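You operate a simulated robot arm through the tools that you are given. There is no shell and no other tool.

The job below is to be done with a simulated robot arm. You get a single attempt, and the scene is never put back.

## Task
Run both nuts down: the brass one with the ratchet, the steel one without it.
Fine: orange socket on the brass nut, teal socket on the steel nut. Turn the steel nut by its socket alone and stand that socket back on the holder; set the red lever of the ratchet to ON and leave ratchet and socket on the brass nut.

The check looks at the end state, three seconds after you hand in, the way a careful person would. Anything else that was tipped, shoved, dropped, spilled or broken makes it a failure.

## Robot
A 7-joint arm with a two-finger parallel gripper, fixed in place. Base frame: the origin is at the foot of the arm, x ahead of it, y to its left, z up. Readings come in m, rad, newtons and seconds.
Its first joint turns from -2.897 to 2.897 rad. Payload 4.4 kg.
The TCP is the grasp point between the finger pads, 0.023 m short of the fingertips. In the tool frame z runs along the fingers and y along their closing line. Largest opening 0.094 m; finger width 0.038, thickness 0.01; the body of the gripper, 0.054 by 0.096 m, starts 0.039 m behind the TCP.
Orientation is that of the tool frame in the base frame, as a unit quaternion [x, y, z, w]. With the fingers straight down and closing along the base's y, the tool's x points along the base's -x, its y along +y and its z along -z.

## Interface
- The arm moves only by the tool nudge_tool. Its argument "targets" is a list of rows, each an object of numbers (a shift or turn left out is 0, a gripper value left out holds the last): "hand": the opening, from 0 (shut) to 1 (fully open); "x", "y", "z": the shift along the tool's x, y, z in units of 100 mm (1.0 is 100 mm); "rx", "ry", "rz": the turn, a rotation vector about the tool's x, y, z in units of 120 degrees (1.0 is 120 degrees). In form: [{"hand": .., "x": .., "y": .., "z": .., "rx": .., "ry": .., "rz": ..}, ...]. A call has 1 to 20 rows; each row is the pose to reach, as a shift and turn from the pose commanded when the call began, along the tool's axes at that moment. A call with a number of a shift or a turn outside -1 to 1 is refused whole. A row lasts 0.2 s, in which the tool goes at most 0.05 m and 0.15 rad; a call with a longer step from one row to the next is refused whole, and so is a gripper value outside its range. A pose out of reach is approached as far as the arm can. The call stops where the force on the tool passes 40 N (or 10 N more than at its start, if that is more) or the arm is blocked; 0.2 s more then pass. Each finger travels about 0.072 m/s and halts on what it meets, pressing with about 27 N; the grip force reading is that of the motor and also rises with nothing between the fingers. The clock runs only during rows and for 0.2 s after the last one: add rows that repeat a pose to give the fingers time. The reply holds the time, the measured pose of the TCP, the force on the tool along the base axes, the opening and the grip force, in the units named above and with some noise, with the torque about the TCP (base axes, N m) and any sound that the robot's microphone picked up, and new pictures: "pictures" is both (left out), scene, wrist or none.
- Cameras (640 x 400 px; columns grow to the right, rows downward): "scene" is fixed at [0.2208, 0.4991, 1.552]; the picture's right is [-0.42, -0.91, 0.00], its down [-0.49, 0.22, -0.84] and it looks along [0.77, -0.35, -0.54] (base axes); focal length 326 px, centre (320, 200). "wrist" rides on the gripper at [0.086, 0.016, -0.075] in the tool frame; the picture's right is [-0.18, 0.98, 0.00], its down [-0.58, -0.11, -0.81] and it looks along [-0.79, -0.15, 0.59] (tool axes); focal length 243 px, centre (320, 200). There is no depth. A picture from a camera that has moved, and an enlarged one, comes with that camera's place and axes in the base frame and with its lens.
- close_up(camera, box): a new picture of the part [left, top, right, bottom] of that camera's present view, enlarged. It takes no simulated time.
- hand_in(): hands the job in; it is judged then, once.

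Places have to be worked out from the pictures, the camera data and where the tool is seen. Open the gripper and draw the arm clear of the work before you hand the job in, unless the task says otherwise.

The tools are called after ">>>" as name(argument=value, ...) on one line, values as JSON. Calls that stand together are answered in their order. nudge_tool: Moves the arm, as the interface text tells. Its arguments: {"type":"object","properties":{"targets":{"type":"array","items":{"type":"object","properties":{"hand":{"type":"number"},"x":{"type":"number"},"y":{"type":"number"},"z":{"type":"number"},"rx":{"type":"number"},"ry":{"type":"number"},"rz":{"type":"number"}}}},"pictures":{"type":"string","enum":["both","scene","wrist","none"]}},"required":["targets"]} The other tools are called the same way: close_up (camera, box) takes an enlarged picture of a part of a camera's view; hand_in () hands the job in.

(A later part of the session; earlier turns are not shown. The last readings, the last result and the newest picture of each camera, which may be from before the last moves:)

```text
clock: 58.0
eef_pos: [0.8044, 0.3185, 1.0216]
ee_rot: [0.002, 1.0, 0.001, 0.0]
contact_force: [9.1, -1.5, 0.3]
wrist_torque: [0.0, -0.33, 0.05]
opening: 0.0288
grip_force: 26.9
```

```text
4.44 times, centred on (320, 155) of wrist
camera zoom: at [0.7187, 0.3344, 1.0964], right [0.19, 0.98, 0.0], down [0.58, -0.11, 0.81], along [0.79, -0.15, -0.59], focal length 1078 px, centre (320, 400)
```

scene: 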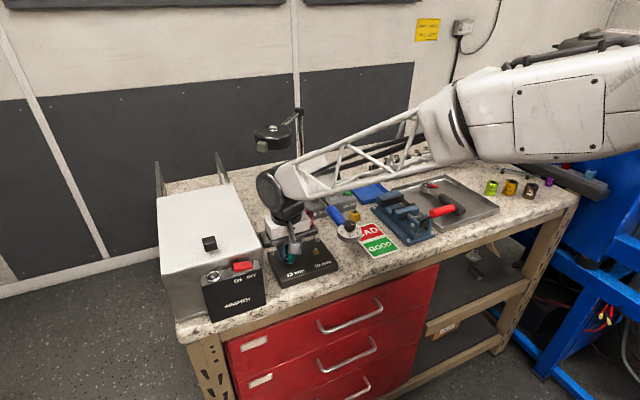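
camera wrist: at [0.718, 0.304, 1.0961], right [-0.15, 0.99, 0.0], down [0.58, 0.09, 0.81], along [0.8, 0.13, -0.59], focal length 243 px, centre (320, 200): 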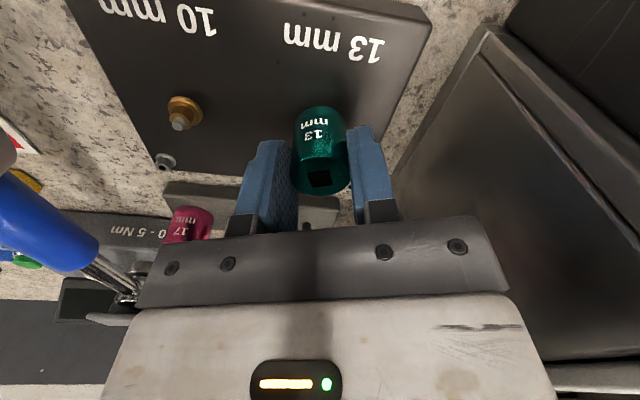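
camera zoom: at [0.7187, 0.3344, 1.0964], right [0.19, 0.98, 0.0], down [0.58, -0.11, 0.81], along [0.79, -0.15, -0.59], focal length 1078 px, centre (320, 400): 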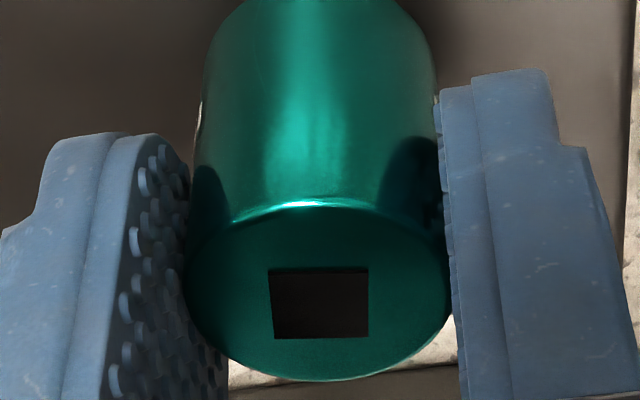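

The full stroke went through with only ~9 N side load. Next cycle: release, swing back, look, grip and turn.

>>> nudge_tool(targets=[{"hand": 0.42}, {"hand": 0.42}, {"rz": -0.0667}, {"rz": -0.1333}, {"rz": -0.2}, {"rz": -0.2667}, {"rz": -0.3333}, {"rz": -0.4}, {"rz": -0.4667}, {"rz": -0.5333}, {"rz": -0.6}, {"rz": -0.6667}, {"rz": -0.7333}, {"rz": -0.8}, {"rz": -0.8667}, {"rz": -0.9333}, {"rz": -1.0}, {"rz": -1.0}], pictures="none")

>>> close_up(camera="wrist", box=[290, 110, 350, 200])

>>> nudge_tool(targets=[{"hand": 0.0}, {"hand": 0.0}, {"rz": 0.0667}, {"rz": 0.1333}, {"rz": 0.2}, {"rz": 0.2667}, {"rz": 0.3333}, {"rz": 0.4}, {"rz": 0.4667}, {"rz": 0.5333}, {"rz": 0.6}, {"rz": 0.6667}, {"rz": 0.7333}, {"rz": 0.8}, {"rz": 0.8667}, {"rz": 0.9333}, {"rz": 1.0}], pictures="none")

>>> close_up(camera="wrist", box=[290, 110, 350, 200])

```text
clock: 61.8
eef_pos: [0.8039, 0.317, 1.0228]
ee_rot: [0.866, -0.5, 0.0, 0.0]
contact_force: [-0.2, 0.1, 0.3]
wrist_torque: [0.03, -0.03, -0.01]
opening: 0.0396
grip_force: 0.0
```

```text
4.44 times, centred on (320, 155) of wrist
camera zoom: at [0.8341, 0.2341, 1.0962], right [-0.94, -0.33, 0.0], down [-0.2, 0.56, 0.81], along [-0.27, 0.76, -0.59], focal length 1078 px, centre (320, 400)
```

zoom: 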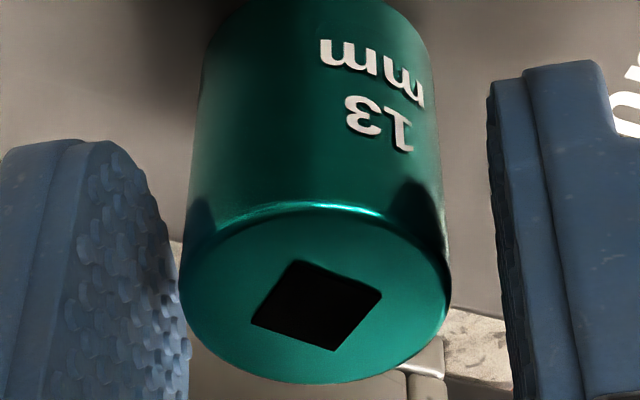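

```text
clock: 65.4
eef_pos: [0.8038, 0.3182, 1.0209]
ee_rot: [0.002, 1.0, 0.001, -0.001]
contact_force: [-4.2, 8.2, -0.4]
wrist_torque: [0.21, 0.15, 0.37]
opening: 0.0294
grip_force: 26.6
```

```text
4.44 times, centred on (320, 155) of wrist
camera zoom: at [0.7182, 0.3345, 1.0957], right [0.19, 0.98, 0.0], down [0.58, -0.11, 0.81], along [0.79, -0.15, -0.59], focal length 1078 px, centre (320, 400)
```

zoom: 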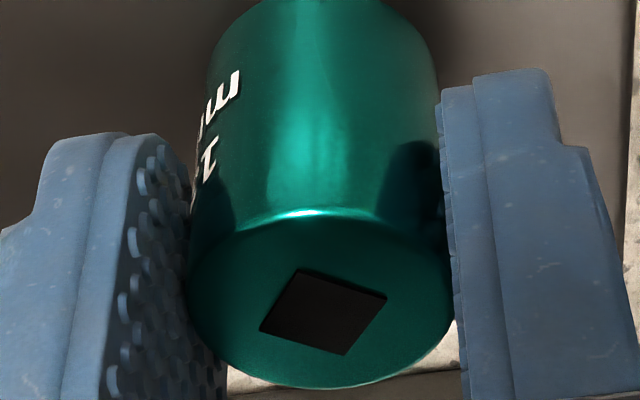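

During this stroke the wrist torque rose to 0.37 N·m and the fingers slipped around the socket: the steel nut seems to have bottomed out. I release and inspect.

>>> nudge_tool(targets=[{"hand": 0.42}, {"hand": 0.42}, {"hand": 0.42}], pictures="both")

>>> close_up(camera="wrist", box=[290, 110, 350, 200])

>>> close_up(camera="scene", box=[270, 225, 320, 270])

```text
clock: 66.2
eef_pos: [0.8039, 0.3191, 1.0227]
ee_rot: [0.001, 1.0, 0.001, 0.001]
contact_force: [-0.5, -0.5, -0.3]
wrist_torque: [0.01, 0.0, 0.01]
opening: 0.0396
grip_force: 0.2
camera wrist: at [0.7185, 0.3338, 1.0959], right [0.19, 0.98, 0.0], down [0.58, -0.11, 0.81], along [0.79, -0.15, -0.59], focal length 243 px, centre (320, 200)
```

scene: 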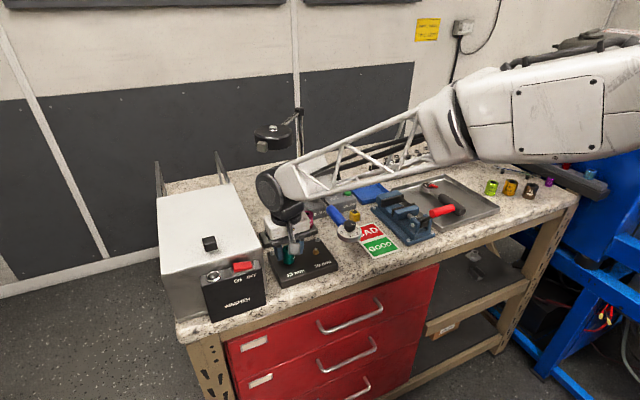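
wrist: 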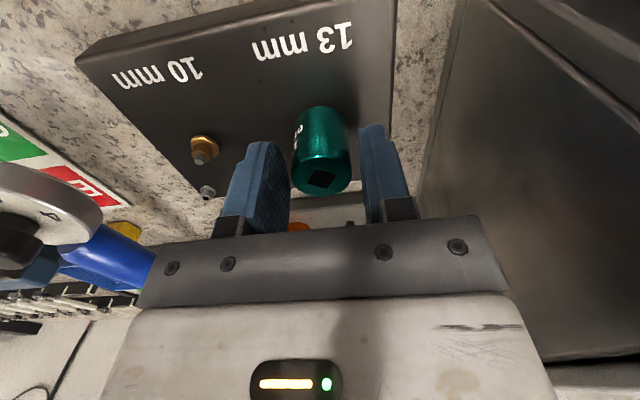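

```text
4.44 times, centred on (320, 155) of wrist
camera zoom: at [0.7185, 0.3338, 1.0959], right [0.19, 0.98, 0.0], down [0.58, -0.11, 0.81], along [0.79, -0.15, -0.59], focal length 1078 px, centre (320, 400)
```

zoom: 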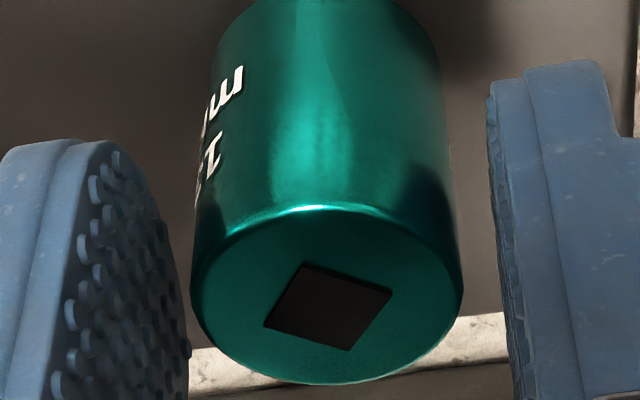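

```text
8.89 times, centred on (295, 248) of scene
camera zoom: at [0.2208, 0.4991, 1.552], right [-0.42, -0.91, 0.0], down [-0.49, 0.22, -0.84], along [0.77, -0.35, -0.54], focal length 2902 px, centre (542, -222)
```

zoom: 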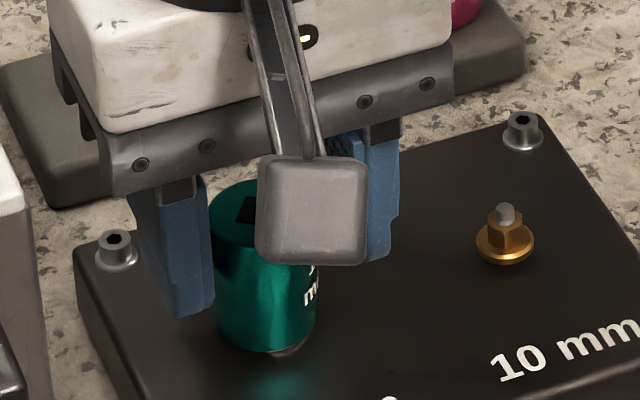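

I zoom in on the bottom of the socket, where a bit of flange shows at the lower right.

>>> close_up(camera="scene", box=[283, 240, 313, 268])

>>> close_up(camera="wrist", box=[280, 85, 370, 145])

```text
14.29 times, centred on (298, 254) of scene
camera zoom: at [0.2208, 0.4991, 1.552], right [-0.42, -0.91, 0.0], down [-0.49, 0.22, -0.84], along [0.77, -0.35, -0.54], focal length 4665 px, centre (634, -571)
```

zoom: 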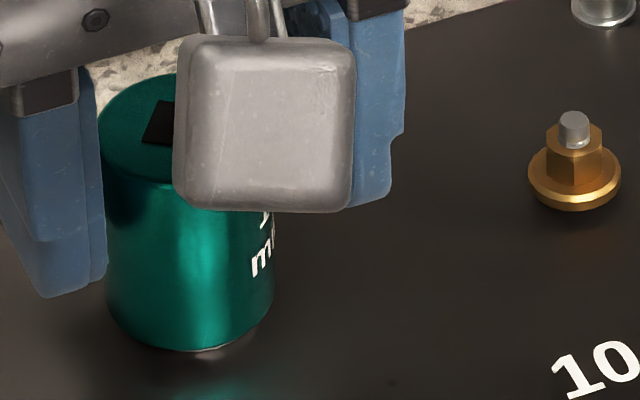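

```text
6.67 times, centred on (325, 115) of wrist
camera zoom: at [0.7185, 0.3338, 1.0959], right [0.19, 0.98, 0.0], down [0.58, -0.11, 0.81], along [0.79, -0.15, -0.59], focal length 1618 px, centre (287, 767)
```

zoom: 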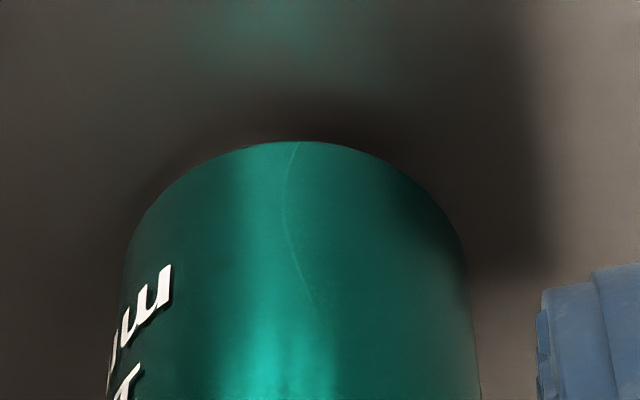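

The nut's flange has come down about 3.5–4 mm to the plate level (~0.979). To confirm it's tight, I make one more short stroke: back 60°, grip, turn 60° and read the torque.

>>> nudge_tool(targets=[{"rz": -0.0667}, {"rz": -0.1333}, {"rz": -0.2}, {"rz": -0.2667}, {"rz": -0.3333}, {"rz": -0.4}, {"rz": -0.4667}, {"rz": -0.5}, {"rz": -0.5, "hand": 0.0}, {"rz": -0.5, "hand": 0.0}, {"rz": -0.5, "hand": 0.0}], pictures="none")

>>> close_up(camera="wrist", box=[290, 110, 350, 200])

>>> nudge_tool(targets=[{"rz": 0.04}, {"rz": 0.08}, {"rz": 0.12}, {"rz": 0.16}, {"rz": 0.2}, {"rz": 0.24}, {"rz": 0.24}], pictures="none")

>>> close_up(camera="wrist", box=[290, 110, 350, 200])

```text
clock: 68.6
eef_pos: [0.8041, 0.3186, 1.0224]
ee_rot: [-0.499, 0.867, 0.0, 0.001]
contact_force: [5.1, -4.5, 0.0]
wrist_torque: [-0.07, -0.11, 0.0]
opening: 0.0295
grip_force: 27.0
```

```text
4.44 times, centred on (320, 155) of wrist
camera zoom: at [0.7478, 0.251, 1.0962], right [-0.76, 0.65, 0.0], down [0.38, 0.45, 0.81], along [0.53, 0.61, -0.59], focal length 1078 px, centre (320, 400)
```

zoom: 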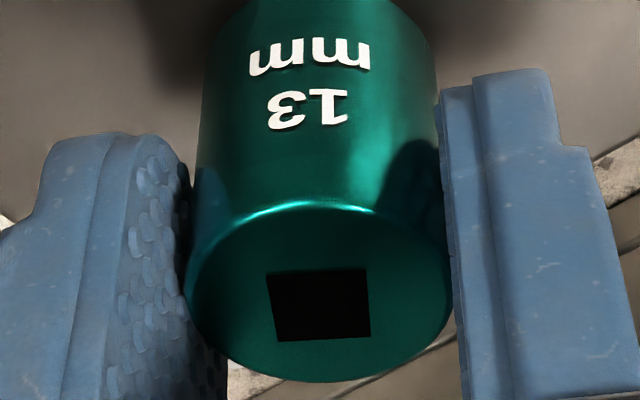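

```text
clock: 70.2
eef_pos: [0.8042, 0.319, 1.021]
ee_rot: [-0.267, 0.964, 0.0, 0.0]
contact_force: [2.2, -1.9, 0.2]
wrist_torque: [-0.05, 0.02, 0.28]
opening: 0.0289
grip_force: 26.9
```

```text
4.44 times, centred on (320, 155) of wrist
camera zoom: at [0.7223, 0.2869, 1.0962], right [-0.35, 0.94, 0.0], down [0.55, 0.21, 0.81], along [0.76, 0.28, -0.59], focal length 1078 px, centre (320, 400)
```

zoom: 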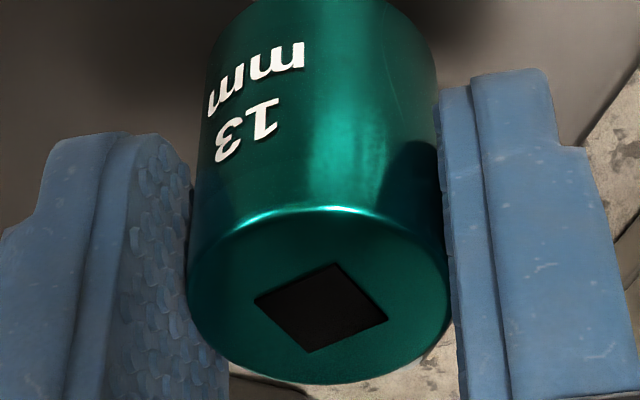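

Again it only slipped (socket didn't turn, 0.28 N·m), so the steel nut is run down. I release, turn to the original heading, re-grip the socket and lift it off.

>>> nudge_tool(targets=[{"hand": 0.42}, {"hand": 0.42}, {"rz": 0.06}, {"rz": 0.12}, {"rz": 0.18}, {"rz": 0.24}, {"rz": 0.26}, {"rz": 0.26}, {"rz": 0.26, "hand": 0.0}, {"rz": 0.26, "hand": 0.0}, {"rz": 0.26, "hand": 0.0}], pictures="none")

>>> nudge_tool(targets=[{"z": -0.03}, {"z": -0.06}, {"z": -0.12}, {"z": -0.2}, {"z": -0.35}, {"z": -0.5}, {"z": -0.5}], pictures="both")

>>> close_up(camera="scene", box=[270, 225, 330, 275])

>>> close_up(camera="wrist", box=[180, 40, 400, 200])

```text
clock: 72.6
eef_pos: [0.8036, 0.3184, 1.0224]
ee_rot: [0.001, 1.0, 0.001, 0.001]
contact_force: [1.8, 8.8, 0.8]
wrist_torque: [0.23, -0.03, 0.0]
opening: 0.0292
grip_force: 26.6
```

```text
clock: 74.2
eef_pos: [0.8035, 0.3181, 1.0721]
ee_rot: [0.001, 1.0, 0.002, 0.0]
contact_force: [-0.4, -0.5, -1.5]
wrist_torque: [-0.01, -0.04, -0.01]
opening: 0.0292
grip_force: 27.0
camera wrist: at [0.7181, 0.3336, 1.1465], right [0.19, 0.98, 0.0], down [0.58, -0.11, 0.81], along [0.79, -0.15, -0.59], focal length 243 px, centre (320, 200)
```

scene: 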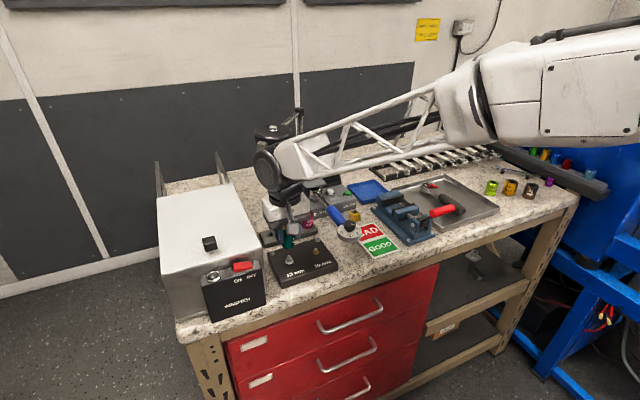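
wrist: 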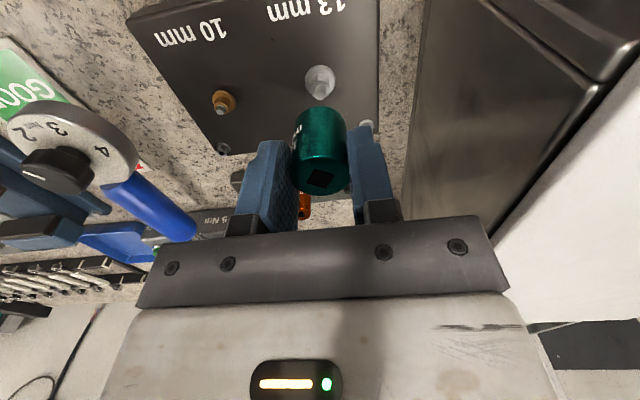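

```text
8.00 times, centred on (300, 250) of scene
camera zoom: at [0.2208, 0.4991, 1.552], right [-0.42, -0.91, 0.0], down [-0.49, 0.22, -0.84], along [0.77, -0.35, -0.54], focal length 2612 px, centre (480, -200)
```

zoom: 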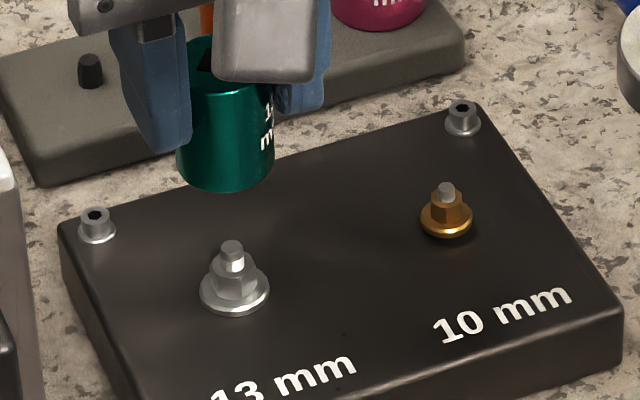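

```text
2.50 times, centred on (290, 120) of wrist
camera zoom: at [0.7181, 0.3336, 1.1465], right [0.19, 0.98, 0.0], down [0.58, -0.11, 0.81], along [0.79, -0.15, -0.59], focal length 606 px, centre (395, 400)
```

zoom: 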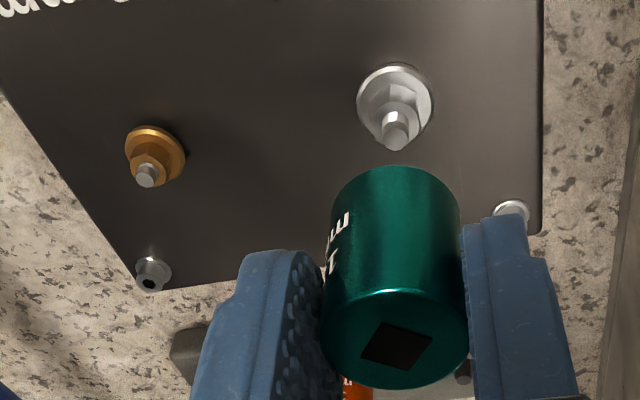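

The socket came off cleanly and the stud now protrudes clearly more. Zooming in on the steel nut to verify it sits flush on the plate.

>>> close_up(camera="scene", box=[282, 246, 322, 272])

>>> close_up(camera="wrist", box=[290, 55, 350, 110])

>>> close_up(camera="wrist", box=[195, 75, 255, 130])

```text
15.38 times, centred on (302, 259) of scene
camera zoom: at [0.2208, 0.4991, 1.552], right [-0.42, -0.91, 0.0], down [-0.49, 0.22, -0.84], along [0.77, -0.35, -0.54], focal length 5024 px, centre (597, -708)
```

zoom: 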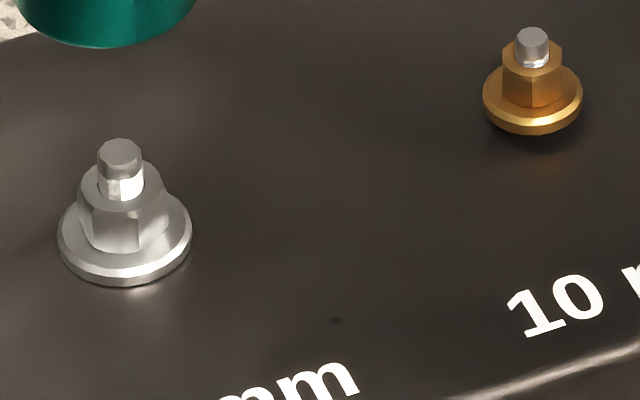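

```text
7.27 times, centred on (320, 82) of wrist
camera zoom: at [0.7181, 0.3336, 1.1465], right [0.19, 0.98, 0.0], down [0.58, -0.11, 0.81], along [0.79, -0.15, -0.59], focal length 1764 px, centre (320, 1054)
```

zoom: 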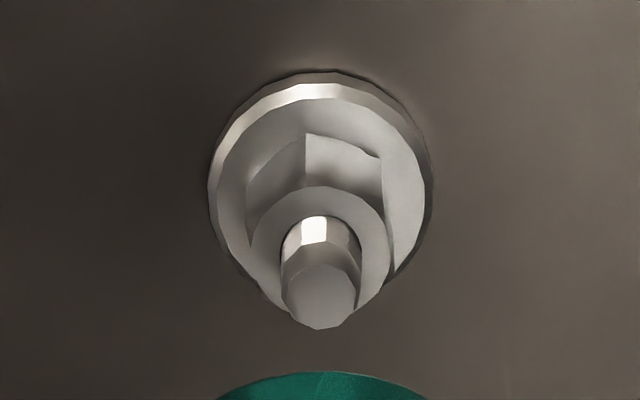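

```text
7.27 times, centred on (225, 102) of wrist
camera zoom: at [0.7181, 0.3336, 1.1465], right [0.19, 0.98, 0.0], down [0.58, -0.11, 0.81], along [0.79, -0.15, -0.59], focal length 1764 px, centre (1011, 909)
```

zoom: 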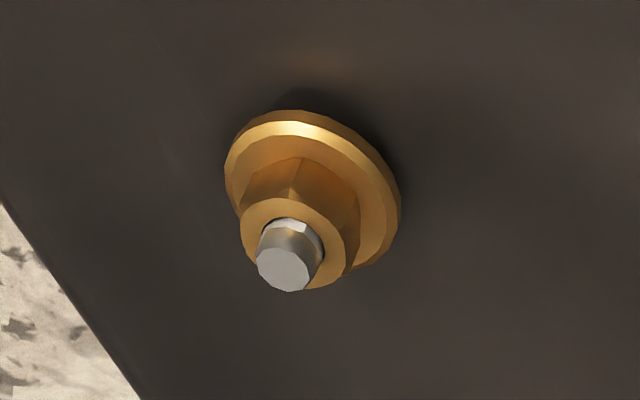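

The steel nut sits flush on the plate. Now I carry the teal socket back toward its peg (~0.9335, 0.3252).

>>> nudge_tool(targets=[{"x": -0.3, "y": 0.02}, {"x": -0.65, "y": 0.045}, {"x": -1.0, "y": 0.068}, {"x": -1.0, "y": 0.068}], pictures="none")

>>> nudge_tool(targets=[{"x": -0.295}, {"x": -0.295}, {"x": -0.295}, {"x": -0.295}], pictures="both")

>>> close_up(camera="wrist", box=[270, 60, 370, 200])

>>> close_up(camera="scene", box=[255, 200, 310, 250])

```text
clock: 75.2
eef_pos: [0.9033, 0.3255, 1.0724]
ee_rot: [0.0, 1.0, 0.002, 0.001]
contact_force: [0.5, -0.9, -1.6]
wrist_torque: [-0.02, 0.01, 0.03]
opening: 0.0291
grip_force: 26.5
```

```text
clock: 76.2
eef_pos: [0.9325, 0.3251, 1.0726]
ee_rot: [0.001, 1.0, 0.001, 0.001]
contact_force: [-0.2, -0.3, -1.1]
wrist_torque: [-0.02, -0.02, -0.04]
opening: 0.029
grip_force: 27.0
camera wrist: at [0.8471, 0.3411, 1.1464], right [0.19, 0.98, 0.0], down [0.58, -0.11, 0.81], along [0.79, -0.15, -0.59], focal length 243 px, centre (320, 200)
```

scene: 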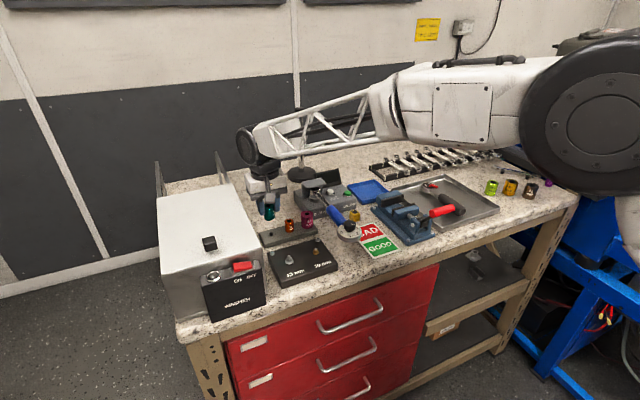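
wrist: 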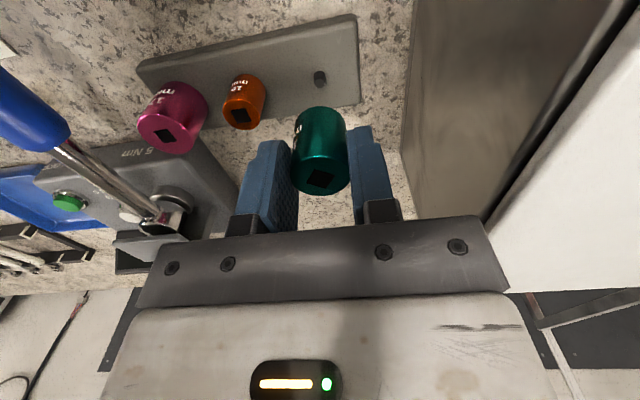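

```text
2.86 times, centred on (320, 130) of wrist
camera zoom: at [0.8471, 0.3411, 1.1464], right [0.19, 0.98, 0.0], down [0.58, -0.11, 0.81], along [0.79, -0.15, -0.59], focal length 693 px, centre (320, 400)
```

zoom: 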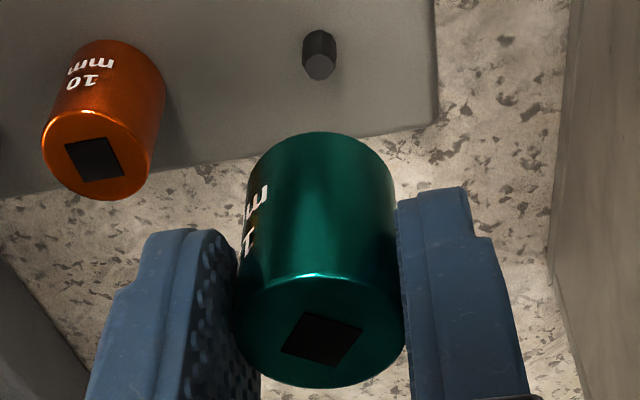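

```text
8.00 times, centred on (282, 225) of scene
camera zoom: at [0.2208, 0.4991, 1.552], right [-0.42, -0.91, 0.0], down [-0.49, 0.22, -0.84], along [0.77, -0.35, -0.54], focal length 2612 px, centre (620, 0)
```

zoom: 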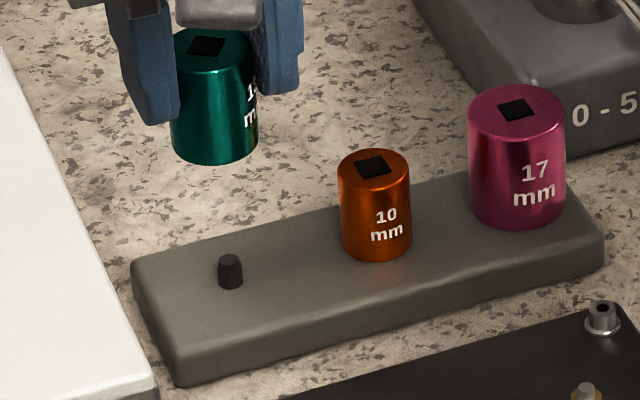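

Peg column is right to within ~0.3 mm in y. I turn the tool −90° here to check x by the column from the −y side.

>>> nudge_tool(targets=[{"rz": -0.0667}, {"rz": -0.1333}, {"rz": -0.2}, {"rz": -0.2667}, {"rz": -0.3333}, {"rz": -0.4}, {"rz": -0.4667}, {"rz": -0.5333}, {"rz": -0.6}, {"rz": -0.6667}, {"rz": -0.7333}, {"rz": -0.75}, {"rz": -0.75}], pictures="both")

>>> close_up(camera="wrist", box=[270, 60, 370, 200])

>>> close_up(camera="scene", box=[255, 200, 310, 250])

```text
clock: 79.0
eef_pos: [0.9337, 0.3264, 1.0729]
ee_rot: [-0.707, 0.707, 0.0, 0.001]
contact_force: [-0.3, -0.5, -0.7]
wrist_torque: [0.05, 0.01, 0.0]
opening: 0.0292
grip_force: 27.0
camera wrist: at [0.918, 0.238, 1.1465], right [-0.98, 0.19, 0.0], down [0.11, 0.58, 0.81], along [0.15, 0.79, -0.59], focal length 243 px, centre (320, 200)
```

scene: 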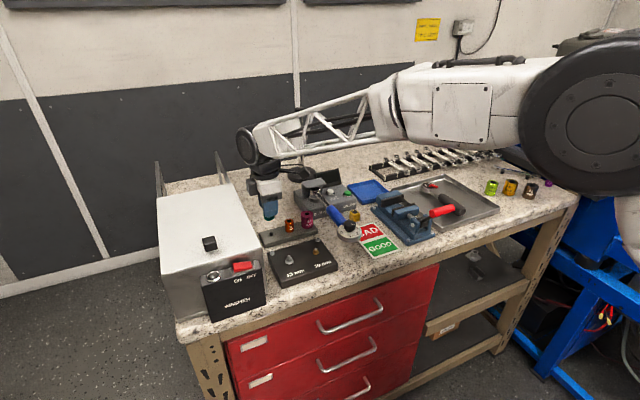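
wrist: 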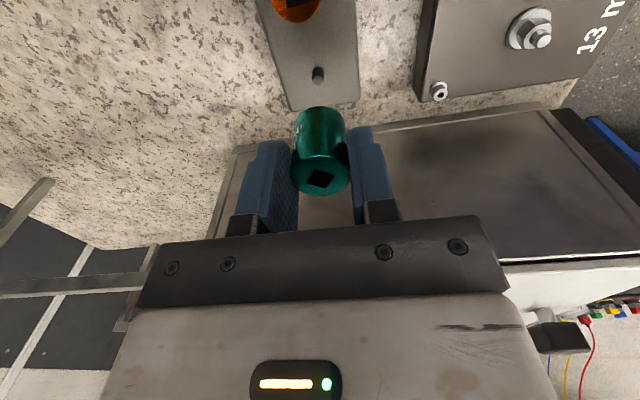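

```text
2.86 times, centred on (320, 130) of wrist
camera zoom: at [0.918, 0.238, 1.1465], right [-0.98, 0.19, 0.0], down [0.11, 0.58, 0.81], along [0.15, 0.79, -0.59], focal length 693 px, centre (320, 400)
```

zoom: 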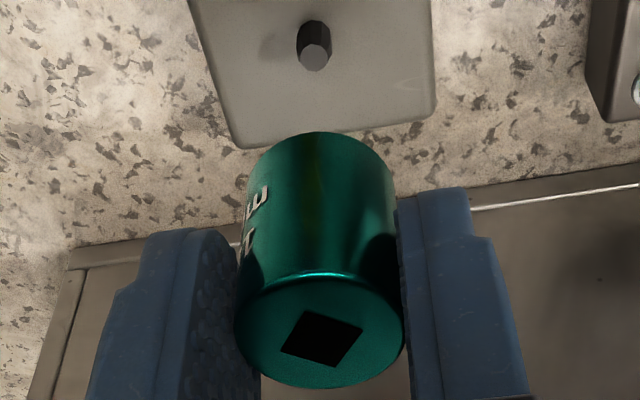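

```text
8.00 times, centred on (282, 225) of scene
camera zoom: at [0.2208, 0.4991, 1.552], right [-0.42, -0.91, 0.0], down [-0.49, 0.22, -0.84], along [0.77, -0.35, -0.54], focal length 2612 px, centre (620, 0)
```

zoom: 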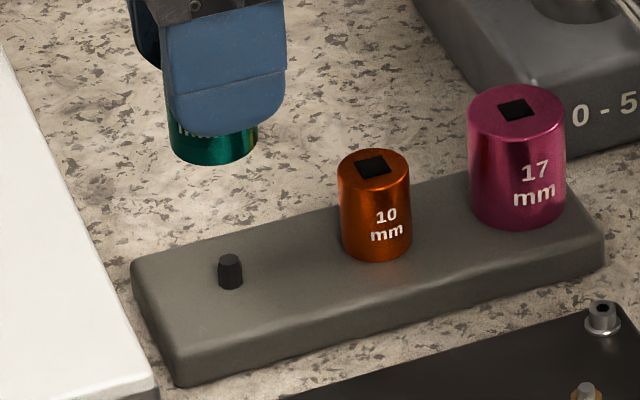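

I zoom in more finely on the peg in this heading.

>>> close_up(camera="wrist", box=[290, 55, 350, 110])

>>> close_up(camera="scene", box=[265, 205, 300, 245])

```text
7.27 times, centred on (320, 82) of wrist
camera zoom: at [0.918, 0.238, 1.1465], right [-0.98, 0.19, 0.0], down [0.11, 0.58, 0.81], along [0.15, 0.79, -0.59], focal length 1764 px, centre (320, 1054)
```

zoom: 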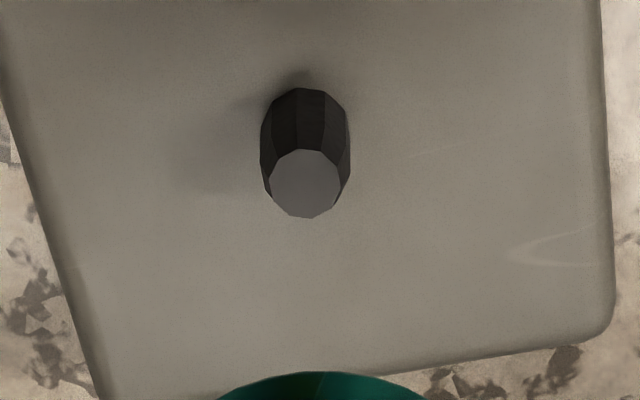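

```text
10.00 times, centred on (282, 225) of scene
camera zoom: at [0.2208, 0.4991, 1.552], right [-0.42, -0.91, 0.0], down [-0.49, 0.22, -0.84], along [0.77, -0.35, -0.54], focal length 3265 px, centre (695, -50)
```

zoom: 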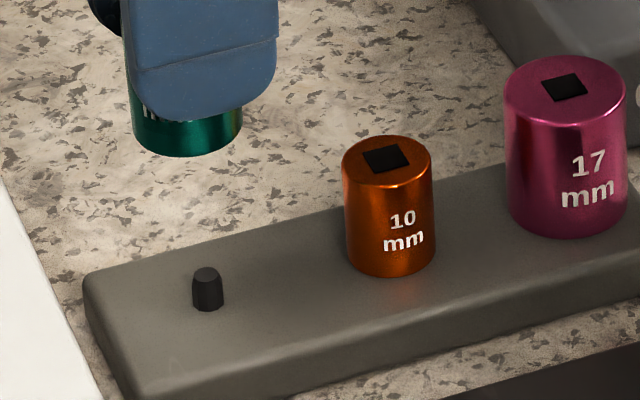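

The peg is about 1.5 mm further in +x and ~1 mm in −y; the peg (~8 mm) has generous clearance inside the 13 mm socket. I correct and lower slowly.

>>> nudge_tool(targets=[{"x": 0.01, "y": -0.015}, {"x": 0.01, "y": -0.015, "z": 0.15}, {"x": 0.01, "y": -0.015, "z": 0.3}, {"x": 0.01, "y": -0.015, "z": 0.4}, {"x": 0.01, "y": -0.015, "z": 0.46}, {"x": 0.01, "y": -0.015, "z": 0.46}], pictures="none")

>>> close_up(camera="scene", box=[265, 205, 300, 245])

>>> close_up(camera="wrist", box=[290, 75, 350, 130])

```text
clock: 80.4
eef_pos: [0.9364, 0.3239, 1.0261]
ee_rot: [-0.707, 0.708, -0.001, 0.001]
contact_force: [-0.1, -0.4, -1.7]
wrist_torque: [0.01, 0.0, -0.01]
opening: 0.0289
grip_force: 27.0
```

```text
10.00 times, centred on (282, 225) of scene
camera zoom: at [0.2208, 0.4991, 1.552], right [-0.42, -0.91, 0.0], down [-0.49, 0.22, -0.84], along [0.77, -0.35, -0.54], focal length 3265 px, centre (695, -50)
```

zoom: 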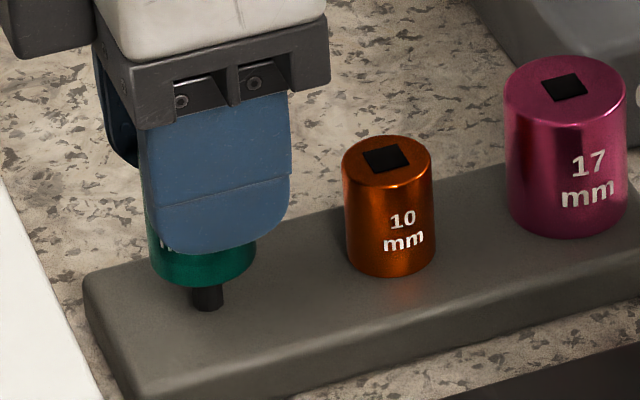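

```text
7.27 times, centred on (320, 102) of wrist
camera zoom: at [0.92, 0.2369, 1.1004], right [-0.98, 0.19, 0.0], down [0.11, 0.58, 0.81], along [0.15, 0.79, -0.59], focal length 1764 px, centre (320, 909)
```

zoom: 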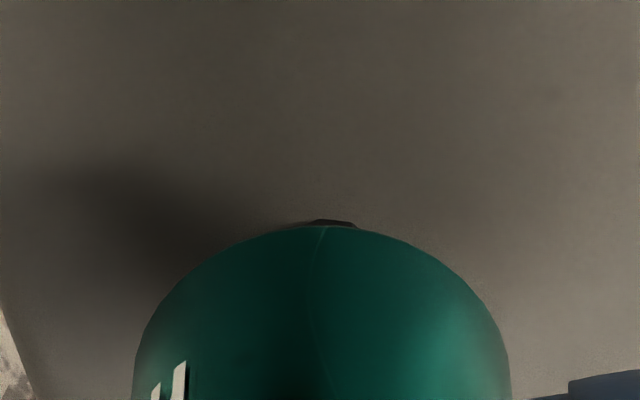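

Aligned well in both views. I lower the last ~16 mm slowly until it touches the holder.

>>> nudge_tool(targets=[{"y": 0.005, "z": 0.03}, {"y": 0.005, "z": 0.06}, {"y": 0.005, "z": 0.09}, {"y": 0.005, "z": 0.11}, {"y": 0.005, "z": 0.13}, {"y": 0.005, "z": 0.145}, {"y": 0.005, "z": 0.145}], pictures="none")

>>> close_up(camera="scene", box=[265, 205, 300, 245])

```text
clock: 82.0
eef_pos: [0.9335, 0.3237, 1.0115]
ee_rot: [-0.706, 0.708, 0.0, 0.001]
contact_force: [-0.9, -0.3, -0.6]
wrist_torque: [-0.04, -0.01, 0.01]
opening: 0.0293
grip_force: 27.2
```

```text
10.00 times, centred on (282, 225) of scene
camera zoom: at [0.2208, 0.4991, 1.552], right [-0.42, -0.91, 0.0], down [-0.49, 0.22, -0.84], along [0.77, -0.35, -0.54], focal length 3265 px, centre (695, -50)
```

zoom: 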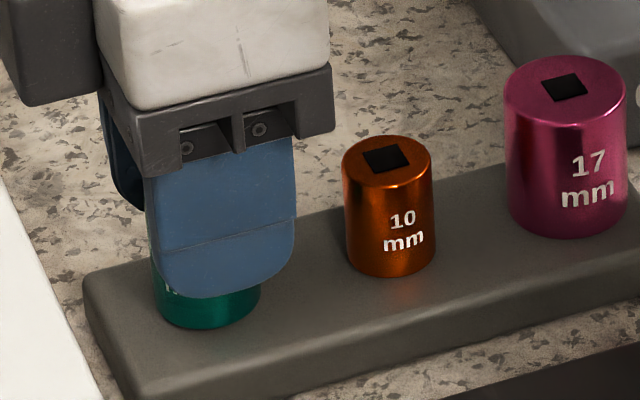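

About 1 mm to go; I lower in 0.5 mm steps until contact shows.

>>> nudge_tool(targets=[{"z": 0.005}, {"z": 0.01}, {"z": 0.015}, {"z": 0.015}], pictures="none")

```text
clock: 83.0
eef_pos: [0.9349, 0.3239, 1.0106]
ee_rot: [-0.706, 0.708, 0.0, 0.002]
contact_force: [0.3, -1.0, -0.8]
wrist_torque: [0.0, -0.01, 0.03]
opening: 0.0292
grip_force: 26.6
```

Still no contact at TCP z≈1.010; a little further in small steps.

>>> nudge_tool(targets=[{"z": 0.005}, {"z": 0.01}, {"z": 0.015}, {"z": 0.015}], pictures="none")

>>> close_up(camera="scene", box=[265, 205, 300, 245])

```text
clock: 84.0
eef_pos: [0.9353, 0.323, 1.0103]
ee_rot: [-0.707, 0.708, 0.0, 0.001]
contact_force: [0.3, -0.1, 15.0]
wrist_torque: [-0.01, 0.14, -0.01]
opening: 0.0289
grip_force: 27.4
```

```text
10.00 times, centred on (282, 225) of scene
camera zoom: at [0.2208, 0.4991, 1.552], right [-0.42, -0.91, 0.0], down [-0.49, 0.22, -0.84], along [0.77, -0.35, -0.54], focal length 3265 px, centre (695, -50)
```

zoom: 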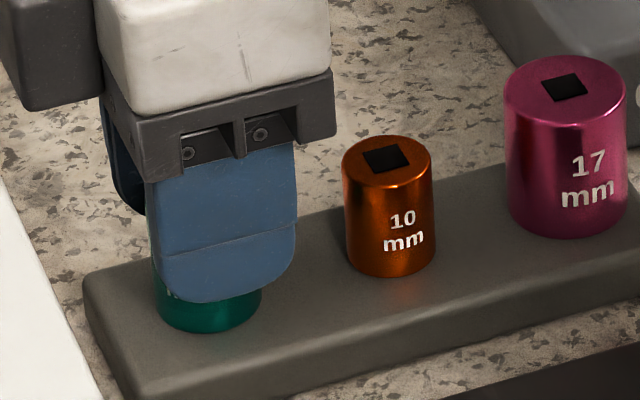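

Seated on the holder (15 N). I ease off slightly, open the fingers, and lift straight up.

>>> nudge_tool(targets=[{"z": -0.006}, {"z": -0.006, "hand": 0.4}, {"z": -0.006, "hand": 0.45}, {"z": -0.006, "hand": 0.45}, {"z": -0.15}, {"z": -0.35}, {"z": -0.6}, {"z": -0.8}, {"z": -0.8}], pictures="both")

>>> close_up(camera="scene", box=[255, 200, 325, 255])

>>> close_up(camera="wrist", box=[240, 40, 400, 160])

```text
clock: 86.0
eef_pos: [0.934, 0.3233, 1.0897]
ee_rot: [-0.706, 0.708, 0.001, 0.0]
contact_force: [-0.3, 0.0, -0.2]
wrist_torque: [0.03, -0.02, -0.03]
opening: 0.0424
grip_force: 0.0
camera wrist: at [0.9184, 0.2363, 1.1636], right [-0.98, 0.19, 0.0], down [0.11, 0.58, 0.81], along [0.15, 0.79, -0.59], focal length 243 px, centre (320, 200)
```

scene: 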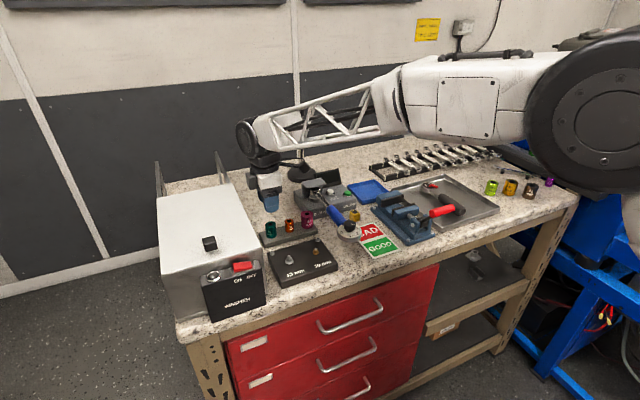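
wrist: 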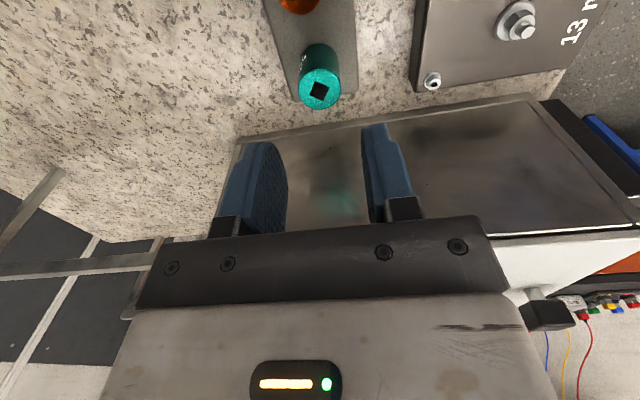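

```text
7.27 times, centred on (290, 228) of scene
camera zoom: at [0.2208, 0.4991, 1.552], right [-0.42, -0.91, 0.0], down [-0.49, 0.22, -0.84], along [0.77, -0.35, -0.54], focal length 2375 px, centre (538, 0)
```

zoom: 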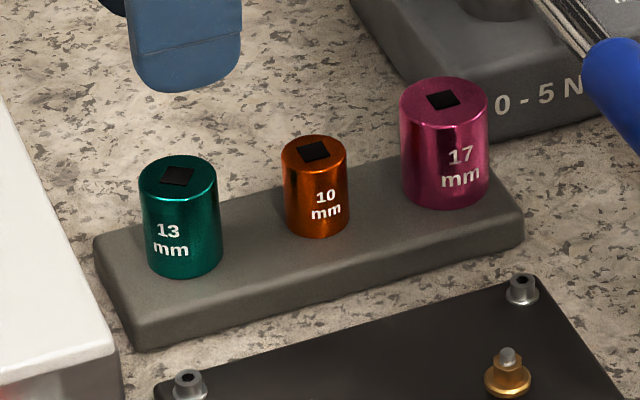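

```text
3.33 times, centred on (320, 100) of wrist
camera zoom: at [0.9184, 0.2363, 1.1636], right [-0.98, 0.19, 0.0], down [0.11, 0.58, 0.81], along [0.15, 0.79, -0.59], focal length 809 px, centre (320, 533)
```

zoom: 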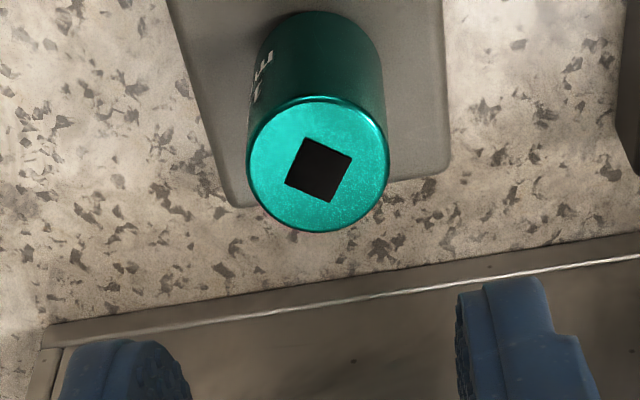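

The teal socket stands back on its peg. Next, the orange socket: I estimate it at (0.9285, 0.271). I move above it in this heading and check the column (gives x).

>>> nudge_tool(targets=[{"x": 0.25, "y": 0.03}, {"x": 0.525, "y": 0.055}, {"x": 0.525, "y": 0.055}, {"x": 0.525, "y": 0.055}], pictures="wrist")

>>> close_up(camera="wrist", box=[280, 60, 360, 130])

```text
clock: 87.0
eef_pos: [0.9276, 0.2712, 1.0891]
ee_rot: [-0.706, 0.708, 0.0, 0.002]
contact_force: [0.4, 0.0, -0.6]
wrist_torque: [0.02, -0.01, 0.0]
opening: 0.0423
grip_force: 0.0
camera wrist: at [0.9131, 0.1834, 1.1631], right [-0.98, 0.19, 0.0], down [0.11, 0.58, 0.81], along [0.15, 0.79, -0.59], focal length 243 px, centre (320, 200)
```

wrist: 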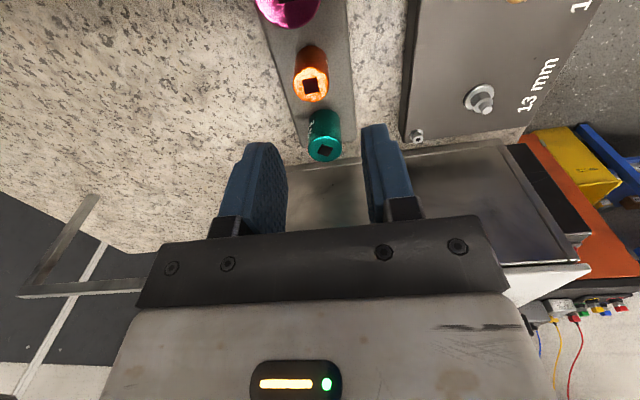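

```text
5.71 times, centred on (320, 95) of wrist
camera zoom: at [0.9131, 0.1834, 1.1631], right [-0.98, 0.19, 0.0], down [0.11, 0.58, 0.81], along [0.15, 0.79, -0.59], focal length 1386 px, centre (320, 800)
```

zoom: 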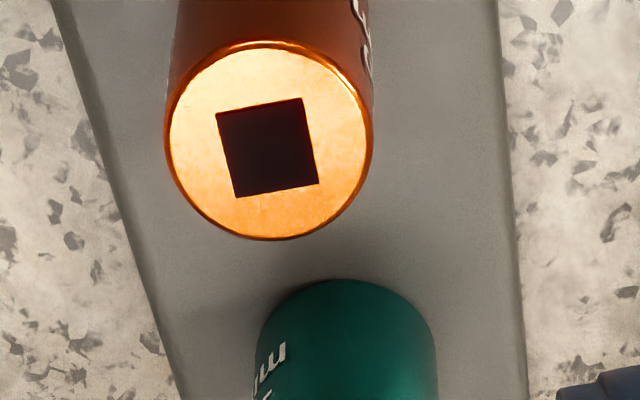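

The orange socket is ~5–6 mm further in +x and a few mm in −y. I shift and lower to z≈1.05 for a closer look.

>>> nudge_tool(targets=[{"x": 0.025, "y": -0.055, "z": 0.1}, {"x": 0.025, "y": -0.055, "z": 0.25}, {"x": 0.025, "y": -0.055, "z": 0.4}, {"x": 0.025, "y": -0.055, "z": 0.4}], pictures="none")

>>> close_up(camera="wrist", box=[280, 80, 360, 180])

>>> nudge_tool(targets=[{"rz": 0.0667}, {"rz": 0.1333}, {"rz": 0.2}, {"rz": 0.2667}, {"rz": 0.3333}, {"rz": 0.4}, {"rz": 0.4667}, {"rz": 0.5333}, {"rz": 0.6}, {"rz": 0.6667}, {"rz": 0.7333}, {"rz": 0.75}, {"rz": 0.75}], pictures="wrist")

>>> close_up(camera="wrist", box=[280, 80, 360, 180])

```text
clock: 88.0
eef_pos: [0.9337, 0.2684, 1.0477]
ee_rot: [-0.706, 0.708, 0.001, 0.0]
contact_force: [1.2, 0.0, -0.1]
wrist_torque: [0.04, 0.01, 0.02]
opening: 0.0423
grip_force: 0.1
```

```text
4.00 times, centred on (320, 130) of wrist
camera zoom: at [0.9184, 0.1813, 1.1226], right [-0.98, 0.19, 0.0], down [0.11, 0.58, 0.81], along [0.15, 0.79, -0.59], focal length 970 px, centre (320, 480)
```

zoom: 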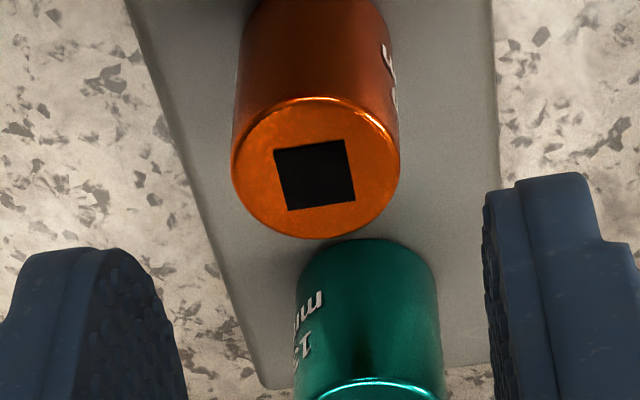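

```text
clock: 90.8
eef_pos: [0.9341, 0.2686, 1.049]
ee_rot: [0.002, 1.0, 0.001, 0.001]
contact_force: [0.8, -0.6, -0.1]
wrist_torque: [0.0, -0.01, 0.03]
opening: 0.0423
grip_force: 0.1
camera wrist: at [0.8487, 0.2845, 1.1229], right [0.19, 0.98, 0.0], down [0.58, -0.11, 0.81], along [0.79, -0.15, -0.59], focal length 243 px, centre (320, 200)
```

wrist: 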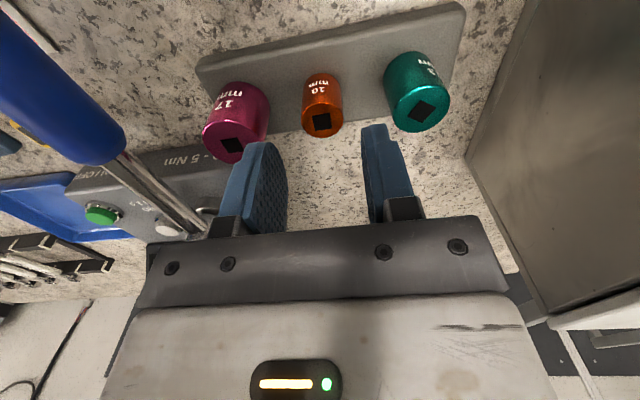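

```text
4.00 times, centred on (320, 130) of wrist
camera zoom: at [0.8487, 0.2845, 1.1229], right [0.19, 0.98, 0.0], down [0.58, -0.11, 0.81], along [0.79, -0.15, -0.59], focal length 970 px, centre (320, 480)
```

zoom: 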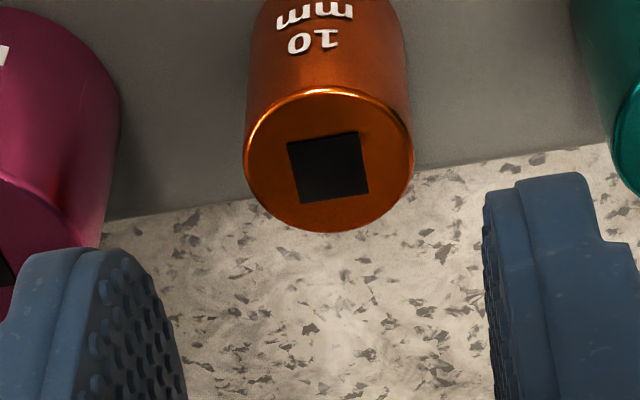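

From both headings, the orange socket's axis is at about (0.9348, 0.2693) and its top near z≈1.002. With the pink socket close by, I narrow the opening to 34 mm, centre, and descend in this heading.

>>> nudge_tool(targets=[{"x": -0.009, "y": 0.008, "hand": 0.36}, {"x": -0.009, "y": 0.008, "hand": 0.36}, {"x": -0.009, "y": 0.008, "z": 0.1}, {"x": -0.009, "y": 0.008, "z": 0.2}, {"x": -0.009, "y": 0.008, "z": 0.2}], pictures="none")

>>> close_up(camera="wrist", box=[240, 90, 400, 190])

>>> close_up(camera="scene", box=[260, 195, 330, 250])

```text
clock: 92.0
eef_pos: [0.9345, 0.2698, 1.0288]
ee_rot: [0.001, 1.0, 0.0, 0.0]
contact_force: [-0.3, 0.1, -0.6]
wrist_torque: [0.03, 0.0, 0.0]
opening: 0.0339
grip_force: 0.1
```

```text
4.00 times, centred on (320, 140) of wrist
camera zoom: at [0.8499, 0.2854, 1.1031], right [0.19, 0.98, 0.0], down [0.58, -0.11, 0.81], along [0.79, -0.15, -0.59], focal length 970 px, centre (320, 440)
```

zoom: 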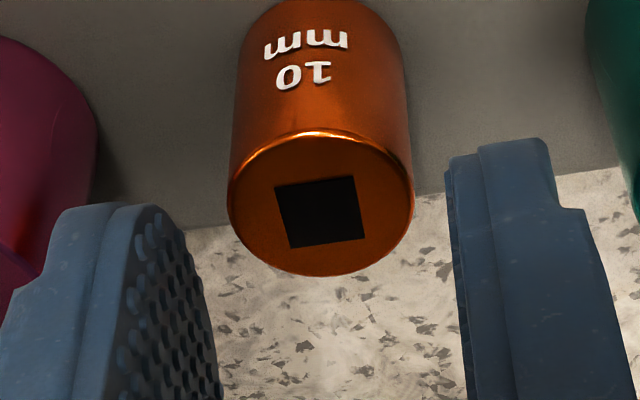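

```text
7.27 times, centred on (295, 222) of scene
camera zoom: at [0.2208, 0.4991, 1.552], right [-0.42, -0.91, 0.0], down [-0.49, 0.22, -0.84], along [0.77, -0.35, -0.54], focal length 2375 px, centre (502, 36)
```

zoom: 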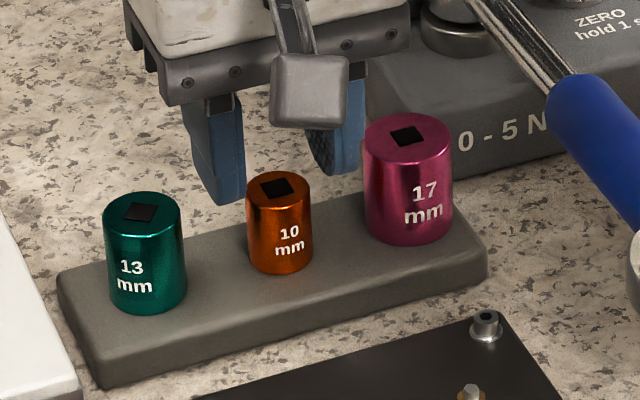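

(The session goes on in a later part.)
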